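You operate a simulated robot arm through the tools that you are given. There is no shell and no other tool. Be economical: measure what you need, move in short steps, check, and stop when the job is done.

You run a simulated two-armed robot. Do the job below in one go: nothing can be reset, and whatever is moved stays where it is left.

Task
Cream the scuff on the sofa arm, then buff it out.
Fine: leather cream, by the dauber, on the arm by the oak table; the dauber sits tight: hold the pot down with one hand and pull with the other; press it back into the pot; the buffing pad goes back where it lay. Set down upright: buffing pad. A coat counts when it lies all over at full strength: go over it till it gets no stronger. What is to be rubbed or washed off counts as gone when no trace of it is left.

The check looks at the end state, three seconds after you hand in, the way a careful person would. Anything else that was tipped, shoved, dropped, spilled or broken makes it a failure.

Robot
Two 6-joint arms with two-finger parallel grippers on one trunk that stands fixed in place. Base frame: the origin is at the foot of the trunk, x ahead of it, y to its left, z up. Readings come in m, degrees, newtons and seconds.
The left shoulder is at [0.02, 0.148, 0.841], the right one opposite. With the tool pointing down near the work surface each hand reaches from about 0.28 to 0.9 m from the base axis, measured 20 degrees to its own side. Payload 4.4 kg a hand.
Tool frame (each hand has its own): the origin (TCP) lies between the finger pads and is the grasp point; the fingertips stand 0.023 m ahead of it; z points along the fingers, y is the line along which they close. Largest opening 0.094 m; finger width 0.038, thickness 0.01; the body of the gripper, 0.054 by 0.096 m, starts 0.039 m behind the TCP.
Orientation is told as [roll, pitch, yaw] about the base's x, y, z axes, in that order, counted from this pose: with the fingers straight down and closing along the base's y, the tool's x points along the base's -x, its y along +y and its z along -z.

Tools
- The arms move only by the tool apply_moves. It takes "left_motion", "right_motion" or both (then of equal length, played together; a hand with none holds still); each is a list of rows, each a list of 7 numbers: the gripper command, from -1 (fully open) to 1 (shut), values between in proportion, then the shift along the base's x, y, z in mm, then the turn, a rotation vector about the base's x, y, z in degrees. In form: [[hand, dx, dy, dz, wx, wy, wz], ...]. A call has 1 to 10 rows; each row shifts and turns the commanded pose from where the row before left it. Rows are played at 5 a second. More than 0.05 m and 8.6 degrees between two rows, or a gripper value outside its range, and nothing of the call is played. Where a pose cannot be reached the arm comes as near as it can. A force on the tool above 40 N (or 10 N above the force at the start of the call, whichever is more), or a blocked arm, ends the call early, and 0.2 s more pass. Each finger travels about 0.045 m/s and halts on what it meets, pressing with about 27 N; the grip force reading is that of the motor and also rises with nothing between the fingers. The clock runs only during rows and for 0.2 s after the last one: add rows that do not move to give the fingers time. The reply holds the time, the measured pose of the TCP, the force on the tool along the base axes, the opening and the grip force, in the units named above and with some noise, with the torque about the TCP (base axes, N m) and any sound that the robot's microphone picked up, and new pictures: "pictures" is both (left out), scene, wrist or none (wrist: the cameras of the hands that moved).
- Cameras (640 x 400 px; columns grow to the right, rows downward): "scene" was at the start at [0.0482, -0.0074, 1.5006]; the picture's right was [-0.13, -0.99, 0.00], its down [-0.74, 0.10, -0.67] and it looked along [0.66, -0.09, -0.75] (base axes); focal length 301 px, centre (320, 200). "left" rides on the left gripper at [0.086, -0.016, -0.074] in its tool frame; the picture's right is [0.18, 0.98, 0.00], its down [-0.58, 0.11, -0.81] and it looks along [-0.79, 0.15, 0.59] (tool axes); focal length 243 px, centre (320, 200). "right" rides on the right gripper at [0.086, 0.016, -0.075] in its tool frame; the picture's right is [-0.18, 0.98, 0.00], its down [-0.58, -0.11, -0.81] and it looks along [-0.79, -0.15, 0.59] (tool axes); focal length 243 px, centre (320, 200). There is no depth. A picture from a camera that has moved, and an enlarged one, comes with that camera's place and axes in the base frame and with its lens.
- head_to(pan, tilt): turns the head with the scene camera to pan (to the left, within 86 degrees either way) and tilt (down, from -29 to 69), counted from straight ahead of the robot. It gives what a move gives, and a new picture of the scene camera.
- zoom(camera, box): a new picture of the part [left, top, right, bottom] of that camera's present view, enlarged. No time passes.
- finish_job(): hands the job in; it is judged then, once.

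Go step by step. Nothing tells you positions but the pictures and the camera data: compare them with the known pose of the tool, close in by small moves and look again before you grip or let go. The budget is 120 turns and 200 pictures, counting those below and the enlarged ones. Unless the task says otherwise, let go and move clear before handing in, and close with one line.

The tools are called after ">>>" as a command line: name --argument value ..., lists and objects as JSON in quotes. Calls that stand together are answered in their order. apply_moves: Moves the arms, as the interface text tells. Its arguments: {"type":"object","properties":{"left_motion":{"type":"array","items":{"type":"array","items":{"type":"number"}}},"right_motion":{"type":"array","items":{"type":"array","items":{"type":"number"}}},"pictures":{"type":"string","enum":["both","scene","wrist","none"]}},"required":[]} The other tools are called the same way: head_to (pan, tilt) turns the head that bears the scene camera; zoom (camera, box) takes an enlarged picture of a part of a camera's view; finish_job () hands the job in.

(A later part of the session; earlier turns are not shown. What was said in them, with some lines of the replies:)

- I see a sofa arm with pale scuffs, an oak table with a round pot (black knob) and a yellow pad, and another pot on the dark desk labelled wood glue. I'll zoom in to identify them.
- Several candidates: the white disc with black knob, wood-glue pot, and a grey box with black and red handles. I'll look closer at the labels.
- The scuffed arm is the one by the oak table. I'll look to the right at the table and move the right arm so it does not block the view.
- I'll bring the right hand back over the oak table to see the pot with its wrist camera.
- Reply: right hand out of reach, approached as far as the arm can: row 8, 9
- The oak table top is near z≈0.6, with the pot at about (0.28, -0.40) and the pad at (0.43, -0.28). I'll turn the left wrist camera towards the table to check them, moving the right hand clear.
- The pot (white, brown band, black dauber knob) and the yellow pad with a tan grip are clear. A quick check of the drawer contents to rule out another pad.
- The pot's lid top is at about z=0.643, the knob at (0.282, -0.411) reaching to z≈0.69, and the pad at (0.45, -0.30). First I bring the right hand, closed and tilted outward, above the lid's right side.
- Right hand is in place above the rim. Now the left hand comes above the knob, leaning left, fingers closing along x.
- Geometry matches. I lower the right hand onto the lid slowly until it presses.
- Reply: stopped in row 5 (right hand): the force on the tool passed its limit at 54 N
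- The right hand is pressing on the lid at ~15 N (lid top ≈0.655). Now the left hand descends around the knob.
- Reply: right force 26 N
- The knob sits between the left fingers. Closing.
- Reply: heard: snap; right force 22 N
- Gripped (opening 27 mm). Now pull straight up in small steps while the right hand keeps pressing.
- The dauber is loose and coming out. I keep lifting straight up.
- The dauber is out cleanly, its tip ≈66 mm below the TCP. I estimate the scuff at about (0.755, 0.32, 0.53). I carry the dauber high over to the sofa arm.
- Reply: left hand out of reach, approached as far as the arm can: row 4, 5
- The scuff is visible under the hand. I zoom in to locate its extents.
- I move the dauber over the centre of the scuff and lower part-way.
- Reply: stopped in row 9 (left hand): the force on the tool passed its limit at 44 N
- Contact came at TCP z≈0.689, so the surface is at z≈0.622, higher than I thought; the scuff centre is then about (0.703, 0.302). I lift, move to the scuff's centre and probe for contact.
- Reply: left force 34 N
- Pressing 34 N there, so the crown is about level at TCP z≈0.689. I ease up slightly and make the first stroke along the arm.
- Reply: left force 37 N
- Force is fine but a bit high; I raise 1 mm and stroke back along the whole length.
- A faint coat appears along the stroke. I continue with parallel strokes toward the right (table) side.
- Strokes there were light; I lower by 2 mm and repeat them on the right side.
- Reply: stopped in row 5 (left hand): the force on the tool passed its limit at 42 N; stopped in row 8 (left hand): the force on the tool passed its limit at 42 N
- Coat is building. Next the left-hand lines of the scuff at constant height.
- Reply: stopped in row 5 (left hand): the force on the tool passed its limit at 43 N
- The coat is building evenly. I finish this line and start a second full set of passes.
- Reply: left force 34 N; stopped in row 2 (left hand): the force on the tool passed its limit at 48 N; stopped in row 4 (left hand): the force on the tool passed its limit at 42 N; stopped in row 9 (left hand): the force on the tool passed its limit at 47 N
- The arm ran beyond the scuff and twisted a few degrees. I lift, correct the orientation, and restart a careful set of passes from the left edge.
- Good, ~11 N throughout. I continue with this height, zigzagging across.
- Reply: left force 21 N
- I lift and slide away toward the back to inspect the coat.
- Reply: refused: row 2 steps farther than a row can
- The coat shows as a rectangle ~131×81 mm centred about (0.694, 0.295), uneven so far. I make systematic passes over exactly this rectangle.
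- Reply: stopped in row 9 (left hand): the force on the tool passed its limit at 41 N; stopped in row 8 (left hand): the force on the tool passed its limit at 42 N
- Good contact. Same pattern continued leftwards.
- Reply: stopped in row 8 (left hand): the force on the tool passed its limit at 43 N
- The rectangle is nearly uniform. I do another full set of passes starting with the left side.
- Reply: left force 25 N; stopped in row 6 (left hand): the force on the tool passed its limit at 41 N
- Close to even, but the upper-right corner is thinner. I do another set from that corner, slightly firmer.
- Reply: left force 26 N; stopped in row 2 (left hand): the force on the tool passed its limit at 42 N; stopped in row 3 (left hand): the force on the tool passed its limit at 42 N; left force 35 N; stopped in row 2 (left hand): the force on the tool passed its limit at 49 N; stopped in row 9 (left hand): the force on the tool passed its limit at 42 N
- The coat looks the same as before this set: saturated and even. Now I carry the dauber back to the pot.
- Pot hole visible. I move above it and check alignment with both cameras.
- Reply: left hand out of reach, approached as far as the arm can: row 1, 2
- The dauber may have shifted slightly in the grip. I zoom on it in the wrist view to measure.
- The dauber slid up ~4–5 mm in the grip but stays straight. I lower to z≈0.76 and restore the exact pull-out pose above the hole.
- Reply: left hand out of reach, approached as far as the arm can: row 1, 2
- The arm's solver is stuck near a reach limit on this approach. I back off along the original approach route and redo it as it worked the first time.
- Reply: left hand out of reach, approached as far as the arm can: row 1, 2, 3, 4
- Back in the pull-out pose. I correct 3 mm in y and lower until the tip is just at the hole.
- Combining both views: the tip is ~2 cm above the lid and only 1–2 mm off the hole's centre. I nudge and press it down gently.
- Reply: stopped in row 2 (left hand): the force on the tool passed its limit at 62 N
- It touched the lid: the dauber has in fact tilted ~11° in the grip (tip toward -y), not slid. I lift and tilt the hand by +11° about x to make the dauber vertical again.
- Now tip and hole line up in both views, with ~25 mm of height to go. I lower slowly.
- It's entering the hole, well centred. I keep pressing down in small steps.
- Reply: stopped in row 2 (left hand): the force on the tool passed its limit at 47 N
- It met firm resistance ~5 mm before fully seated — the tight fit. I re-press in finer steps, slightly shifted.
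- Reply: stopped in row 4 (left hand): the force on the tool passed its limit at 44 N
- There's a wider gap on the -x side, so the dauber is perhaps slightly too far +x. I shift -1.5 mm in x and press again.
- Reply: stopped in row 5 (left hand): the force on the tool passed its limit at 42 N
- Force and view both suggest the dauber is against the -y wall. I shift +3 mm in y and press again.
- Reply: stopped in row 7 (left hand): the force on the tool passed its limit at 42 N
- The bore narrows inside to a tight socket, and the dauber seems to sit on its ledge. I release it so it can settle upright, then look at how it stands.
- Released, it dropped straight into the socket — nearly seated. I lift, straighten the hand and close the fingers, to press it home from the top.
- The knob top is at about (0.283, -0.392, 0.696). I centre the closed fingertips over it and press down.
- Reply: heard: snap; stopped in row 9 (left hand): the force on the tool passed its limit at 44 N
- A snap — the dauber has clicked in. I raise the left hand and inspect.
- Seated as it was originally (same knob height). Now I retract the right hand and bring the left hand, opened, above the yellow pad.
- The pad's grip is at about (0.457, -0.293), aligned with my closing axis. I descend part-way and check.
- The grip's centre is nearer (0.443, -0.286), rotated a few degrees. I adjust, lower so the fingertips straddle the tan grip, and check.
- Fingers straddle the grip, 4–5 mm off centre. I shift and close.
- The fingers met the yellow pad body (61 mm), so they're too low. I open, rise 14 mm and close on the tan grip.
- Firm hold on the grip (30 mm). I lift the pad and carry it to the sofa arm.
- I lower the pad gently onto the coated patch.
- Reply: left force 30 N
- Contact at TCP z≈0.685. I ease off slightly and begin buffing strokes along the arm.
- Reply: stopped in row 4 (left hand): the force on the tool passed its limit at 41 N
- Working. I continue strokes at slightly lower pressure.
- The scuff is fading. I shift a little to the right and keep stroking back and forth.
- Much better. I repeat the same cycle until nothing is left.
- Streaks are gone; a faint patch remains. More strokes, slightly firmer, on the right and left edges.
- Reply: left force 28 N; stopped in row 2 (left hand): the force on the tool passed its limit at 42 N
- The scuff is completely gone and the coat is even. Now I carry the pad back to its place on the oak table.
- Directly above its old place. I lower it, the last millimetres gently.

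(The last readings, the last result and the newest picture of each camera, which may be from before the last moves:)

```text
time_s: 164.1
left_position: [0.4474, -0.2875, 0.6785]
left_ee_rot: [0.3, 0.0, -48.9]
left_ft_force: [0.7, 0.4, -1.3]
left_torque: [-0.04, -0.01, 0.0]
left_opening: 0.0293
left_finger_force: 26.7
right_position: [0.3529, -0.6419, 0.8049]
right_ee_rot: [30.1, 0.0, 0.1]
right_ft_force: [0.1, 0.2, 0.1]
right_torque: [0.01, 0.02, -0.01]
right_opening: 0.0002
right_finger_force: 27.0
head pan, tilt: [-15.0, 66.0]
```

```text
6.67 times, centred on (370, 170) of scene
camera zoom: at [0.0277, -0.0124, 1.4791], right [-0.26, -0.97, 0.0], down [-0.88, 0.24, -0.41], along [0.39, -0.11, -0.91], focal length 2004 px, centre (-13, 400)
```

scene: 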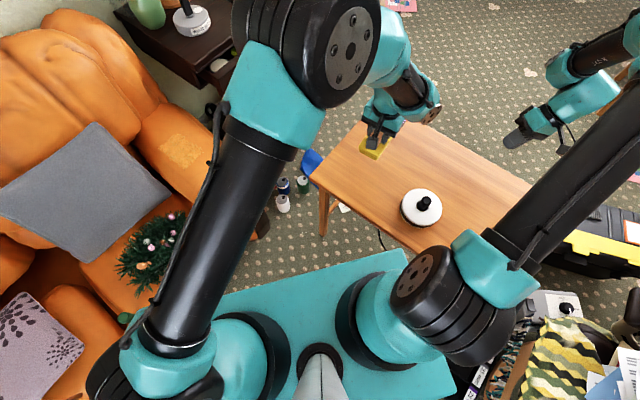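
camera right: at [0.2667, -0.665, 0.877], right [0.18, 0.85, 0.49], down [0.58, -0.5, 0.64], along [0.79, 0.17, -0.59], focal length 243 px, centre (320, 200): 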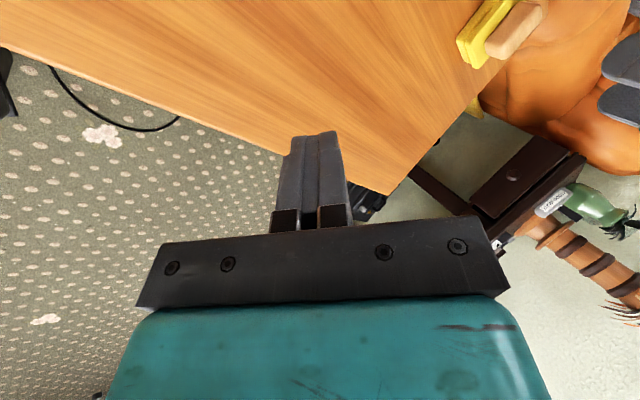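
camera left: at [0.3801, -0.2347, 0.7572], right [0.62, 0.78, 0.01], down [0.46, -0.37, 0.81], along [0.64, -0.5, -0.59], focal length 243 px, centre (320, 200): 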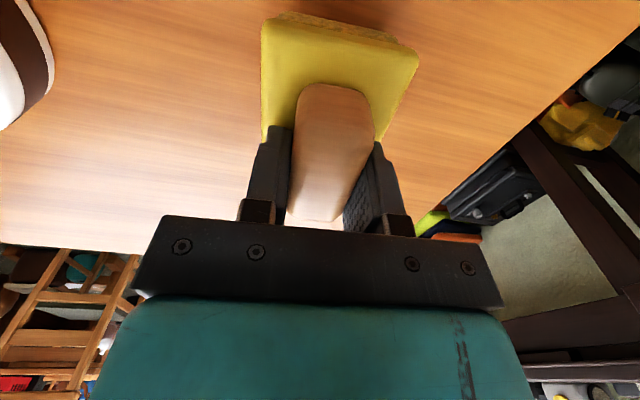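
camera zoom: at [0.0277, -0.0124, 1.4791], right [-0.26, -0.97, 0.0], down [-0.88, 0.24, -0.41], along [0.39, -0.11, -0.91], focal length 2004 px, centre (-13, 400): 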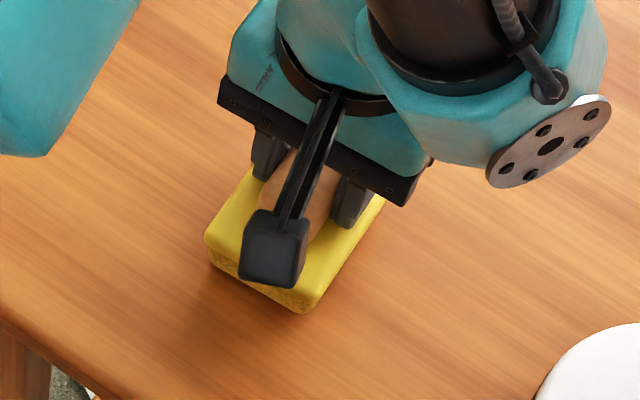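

>>> apply_moves --left_motion '[[1, 0, 0, -1, 0, 0, 0], [1, 0, 0, -1, 0, 0, 0], [1, 0, 0, -1, 0, 0, 0], [1, 0, 0, -1, 0, 0, 0], [1, 0, 0, -1, 0, 0, 0], [1, 0, 0, 0, 0, 0, 0]]' --pictures "none"

>>> zoom --camera "scene" --box '[340, 140, 400, 200]'

```text
time_s: 165.6
left_position: [0.45, -0.2906, 0.6741]
left_ee_rot: [0.3, -0.2, -48.8]
left_ft_force: [-0.6, 0.2, 4.8]
left_torque: [-0.09, 0.23, -0.04]
left_opening: 0.0294
left_finger_force: 27.4
right_position: [0.3523, -0.6412, 0.8036]
right_ee_rot: [30.1, -0.1, 0.0]
right_ft_force: [0.4, 0.0, 0.2]
right_torque: [-0.01, -0.01, 0.03]
right_opening: 0.0
right_finger_force: 26.4
head pan, tilt: [-15.0, 66.0]
stopped in row 6 (left hand): the force on the tool passed its limit at 41 N (the readings are from after the stop); the commanded pose is now the measured one
```

```text
6.67 times, centred on (370, 170) of scene
camera zoom: at [0.0277, -0.0123, 1.4791], right [-0.26, -0.97, 0.0], down [-0.88, 0.24, -0.41], along [0.39, -0.11, -0.91], focal length 2004 px, centre (-13, 400)
```

zoom: 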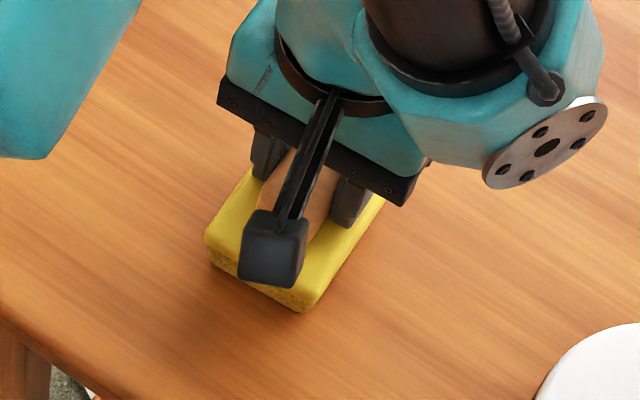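

The pad is on the table, ~3 mm off; I nudge it, then release and lift straight up.

>>> apply_moves --left_motion '[[1, 0, 0, 2, 0, 0, 0], [1, -3.5, 1, 0, 0, 0, 0], [1, 0, 0, -1.8, 0, 0, 0], [0.2, 0, 0, 0, 0, 0, 0], [-0.2, 0, 0, 0, 0, 0, 0], [-0.5, 0, 0, 0, 0, 0, 0], [-0.5, 0, 0, 0, 0, 0, 0], [-0.5, 0, 0, 25, 0, 0, 0], [-0.5, 0, 0, 45, 0, 0, 0], [-0.5, 0, 0, 45, 0, 0, 0]]' --pictures "none"

>>> apply_moves --left_motion '[[-0.5, 10, 40, 20, 0, 0, 0], [-0.5, 10, 45, 15, 0, 0, 0], [-0.5, 10, 45, 0, 0, 0, 0], [-0.5, 10, 45, 0, 0, 0, 0], [-0.5, 10, 45, 0, 0, 0, 0], [-0.5, 0, 0, 0, 0, 0, 0]]' --pictures "scene"

>>> zoom --camera "scene" --box '[340, 140, 460, 230]'

```text
time_s: 167.8
left_position: [0.4456, -0.291, 0.7901]
left_ee_rot: [0.3, -0.1, -48.9]
left_ft_force: [0.2, 0.9, -0.9]
left_torque: [0.01, 0.01, 0.0]
left_opening: 0.0707
left_finger_force: 0.1
right_position: [0.3536, -0.6415, 0.8032]
right_ee_rot: [30.1, 0.0, 0.0]
right_ft_force: [0.1, 0.0, -0.2]
right_torque: [0.01, -0.03, -0.01]
right_opening: 0.0
right_finger_force: 26.8
head pan, tilt: [-15.0, 66.0]
```

```text
time_s: 169.2
left_position: [0.4974, -0.0695, 0.8239]
left_ee_rot: [0.3, -0.2, -49.1]
left_ft_force: [0.4, -0.3, 0.0]
left_torque: [-0.04, 0.03, -0.02]
left_opening: 0.0705
left_finger_force: 0.0
right_position: [0.3521, -0.6418, 0.8043]
right_ee_rot: [29.9, -0.1, 0.1]
right_ft_force: [-0.5, 0.2, 1.0]
right_torque: [0.01, -0.01, 0.01]
right_opening: 0.0
right_finger_force: 26.7
head pan, tilt: [-15.0, 66.0]
```

scene: 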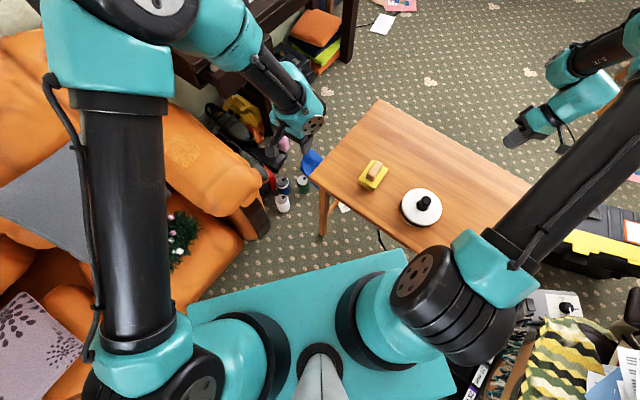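

```text
4.44 times, centred on (400, 185) of scene
camera zoom: at [0.0277, -0.0123, 1.4791], right [-0.26, -0.97, 0.0], down [-0.88, 0.24, -0.41], along [0.39, -0.11, -0.91], focal length 1336 px, centre (-36, 267)
```

zoom: 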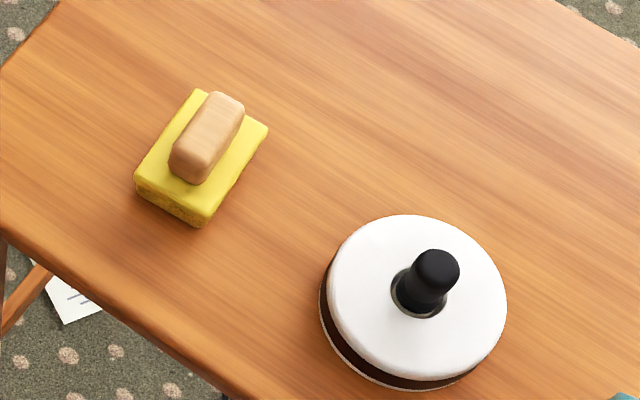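

Releasing dragged the pad ~16 mm along the closing direction. I'll go back, straddle the grip with open fingers, and gently push it back.

>>> apply_moves --left_motion '[[-0.5, -12, -46, -7, 0, 0, 0], [-0.5, -12, -46, -7, 0, 0, 0], [-0.5, -12, -46, -7, 0, 0, 0], [-0.5, -12, -46, -7, 0, 0, 0], [-0.5, -13, -46, -7, 0, 0, 0], [-0.5, 0, 0, -40, 0, 0, 0], [-0.5, 0, 0, -40, 0, 0, 0], [-0.5, 0, 0, 0, 0, 0, 0]]' --pictures "wrist"

>>> zoom --camera "scene" --box '[340, 140, 400, 200]'

```text
time_s: 171.0
left_position: [0.4339, -0.3008, 0.7102]
left_ee_rot: [0.5, -0.1, -49.0]
left_ft_force: [-0.8, -0.9, 0.3]
left_torque: [0.01, -0.02, 0.01]
left_opening: 0.0709
left_finger_force: 0.1
right_position: [0.3544, -0.6411, 0.8037]
right_ee_rot: [30.0, 0.0, 0.0]
right_ft_force: [-0.5, 0.2, -0.1]
right_torque: [-0.03, 0.02, 0.0]
right_opening: 0.0
right_finger_force: 27.0
head pan, tilt: [-15.0, 66.0]
camera left: at [0.3628, -0.2462, 0.7839], right [0.62, 0.78, 0.01], down [0.46, -0.37, 0.81], along [0.64, -0.5, -0.59], focal length 243 px, centre (320, 200)
```

left: 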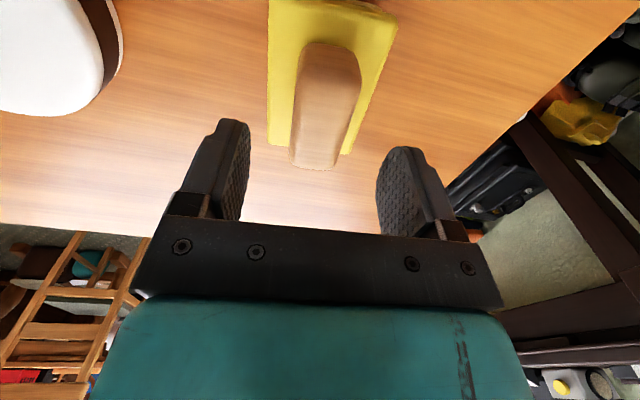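

```text
6.67 times, centred on (370, 170) of scene
camera zoom: at [0.0277, -0.0124, 1.4791], right [-0.26, -0.97, 0.0], down [-0.88, 0.24, -0.41], along [0.39, -0.11, -0.91], focal length 2004 px, centre (-13, 400)
```

zoom: 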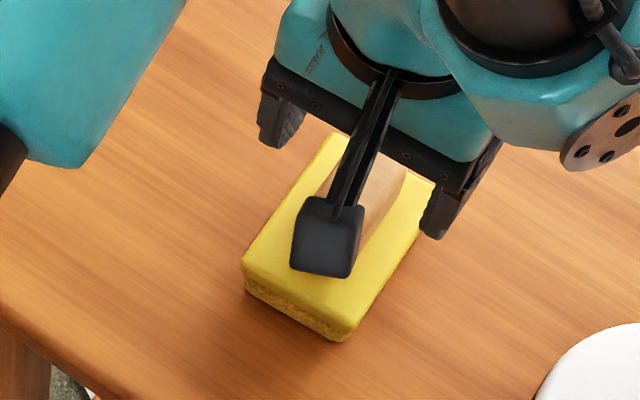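

>>> apply_moves --left_motion '[[-0.5, 0, 0, -20, 0, 0, 0], [-0.5, 0, 0, -11, 0, 0, 0], [-0.5, 6.8, 5.9, 0, 0, 0, 0], [-0.5, 6.8, 5.9, 0, 0, 0, 0], [-0.5, 3.4, 2.95, 0, 0, 0, 0], [-0.5, 3.4, 2.95, 0, 0, 0, 0], [-0.5, 3.4, 2.95, 0, 0, 0, 0], [-0.5, 0, 0, 0, 0, 0, 0]]' --pictures "none"

>>> zoom --camera "scene" --box '[340, 140, 400, 200]'

```text
time_s: 172.8
left_position: [0.4592, -0.2771, 0.6792]
left_ee_rot: [0.4, -0.2, -49.1]
left_ft_force: [-0.8, -0.4, -0.7]
left_torque: [0.02, 0.0, 0.0]
left_opening: 0.0708
left_finger_force: 0.1
right_position: [0.3536, -0.6424, 0.8039]
right_ee_rot: [30.1, 0.0, 0.0]
right_ft_force: [-0.4, -0.7, 0.7]
right_torque: [0.0, 0.03, 0.0]
right_opening: 0.0001
right_finger_force: 27.0
head pan, tilt: [-15.0, 66.0]
```

```text
6.67 times, centred on (370, 170) of scene
camera zoom: at [0.0277, -0.0124, 1.4791], right [-0.26, -0.97, 0.0], down [-0.88, 0.24, -0.41], along [0.39, -0.11, -0.91], focal length 2004 px, centre (-13, 400)
```

zoom: 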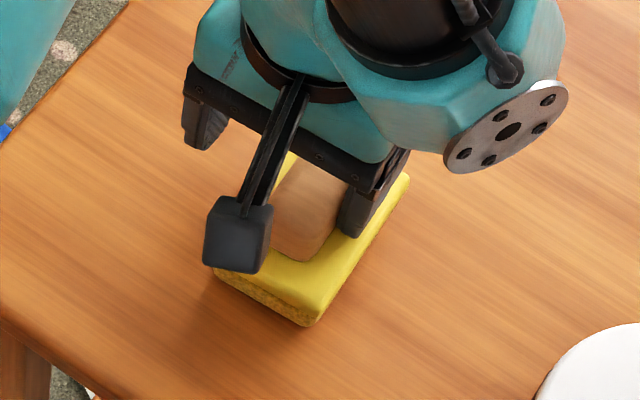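

Nearly back. A final ~3 mm push, then I back the finger off and lift clear.

>>> apply_moves --left_motion '[[-0.5, 2.3, 2, 0, 0, 0, 0], [-0.5, 0, 0, 0, 0, 0, 0], [-0.5, -7, -6, 0, 0, 0, 0], [-0.5, -7, -6, 0, 0, 0, 0], [-0.5, 0, 0, 40, 0, 0, 0], [-0.5, 0, 0, 45, 0, 0, 0], [-0.5, 0, 0, 45, 0, 0, 0], [-0.5, 10, 45, 10, 0, 0, 0], [-0.5, 10, 45, 0, 0, 0, 0], [-0.5, 10, 45, 0, 0, 0, 0]]' --pictures "none"

>>> apply_moves --left_motion '[[-0.5, 15, 45, 5, 0, 0, 0], [-0.5, 15, 45, 5, 0, 0, 0], [-0.5, 15, 45, 5, 0, 0, 0], [-0.5, 0, 0, 0, 0, 0, 0]]' --pictures "none"

>>> zoom --camera "scene" --box '[340, 140, 460, 230]'

>>> head_to --pan -7.6 --tilt 48.3

```text
time_s: 175.0
left_position: [0.4767, -0.1516, 0.8186]
left_ee_rot: [0.4, -0.1, -49.0]
left_ft_force: [0.4, -1.4, 0.3]
left_torque: [0.05, -0.02, 0.01]
left_opening: 0.0705
left_finger_force: 0.2
right_position: [0.3519, -0.642, 0.8029]
right_ee_rot: [30.2, -0.1, 0.0]
right_ft_force: [-0.7, -1.5, 0.0]
right_torque: [0.06, 0.01, -0.04]
right_opening: 0.0
right_finger_force: 27.1
head pan, tilt: [-15.0, 66.0]
```

```text
time_s: 176.0
left_position: [0.5225, -0.0195, 0.8337]
left_ee_rot: [0.4, -0.2, -49.0]
left_ft_force: [-0.3, 0.4, -0.2]
left_torque: [0.02, 0.0, 0.01]
left_opening: 0.0707
left_finger_force: 0.0
right_position: [0.3535, -0.6431, 0.8045]
right_ee_rot: [29.9, 0.0, 0.0]
right_ft_force: [0.0, 0.6, 0.3]
right_torque: [-0.02, -0.01, 0.03]
right_opening: 0.0
right_finger_force: 27.5
head pan, tilt: [-15.0, 66.0]
```

```text
4.44 times, centred on (400, 185) of scene
camera zoom: at [0.0277, -0.0123, 1.4791], right [-0.26, -0.97, 0.0], down [-0.88, 0.24, -0.41], along [0.39, -0.11, -0.91], focal length 1336 px, centre (-36, 267)
```

zoom: 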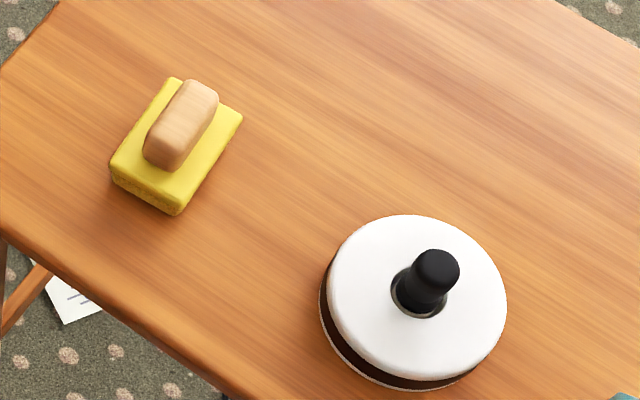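

```text
time_s: 176.8
left_position: [0.5218, -0.0195, 0.8343]
left_ee_rot: [0.3, -0.2, -49.0]
left_ft_force: [-1.0, -0.5, 0.3]
left_torque: [-0.02, 0.0, 0.0]
left_opening: 0.0706
left_finger_force: 0.0
right_position: [0.3526, -0.6414, 0.8046]
right_ee_rot: [30.0, -0.1, 0.1]
right_ft_force: [-0.2, 0.2, 0.2]
right_torque: [0.03, 0.01, -0.01]
right_opening: 0.0001
right_finger_force: 27.2
head pan, tilt: [-7.6, 48.3]
```

scene: 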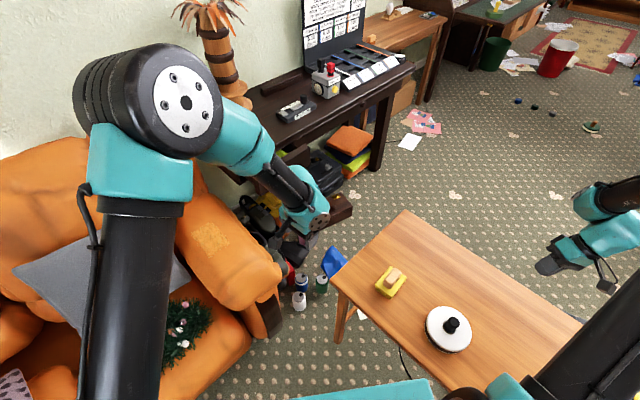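

The pad is back where it lay and the pot is closed. One last look at the sofa patch.

>>> zoom --camera "scene" --box '[190, 215, 235, 255]'

```text
10.00 times, centred on (212, 235) of scene
camera zoom: at [0.0481, -0.0074, 1.5006], right [-0.13, -0.99, 0.0], down [-0.74, 0.1, -0.66], along [0.66, -0.09, -0.75], focal length 3006 px, centre (1395, -150)
```

zoom: 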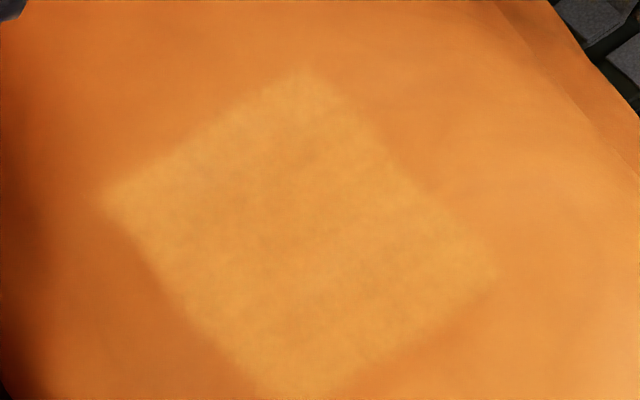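

The coat is even, no trace of the scuff shows, and both hands are clear, so I'm handing in.

>>> finish_job

```text
The job is handed in.
```

The scuff on the sofa arm is creamed and buffed with no trace left that I can see. The dauber is clicked back into the pot, and the buffing pad is upright where it lay. The pot ended up about 5 mm from where it started, shifted while I was seating the dauber.
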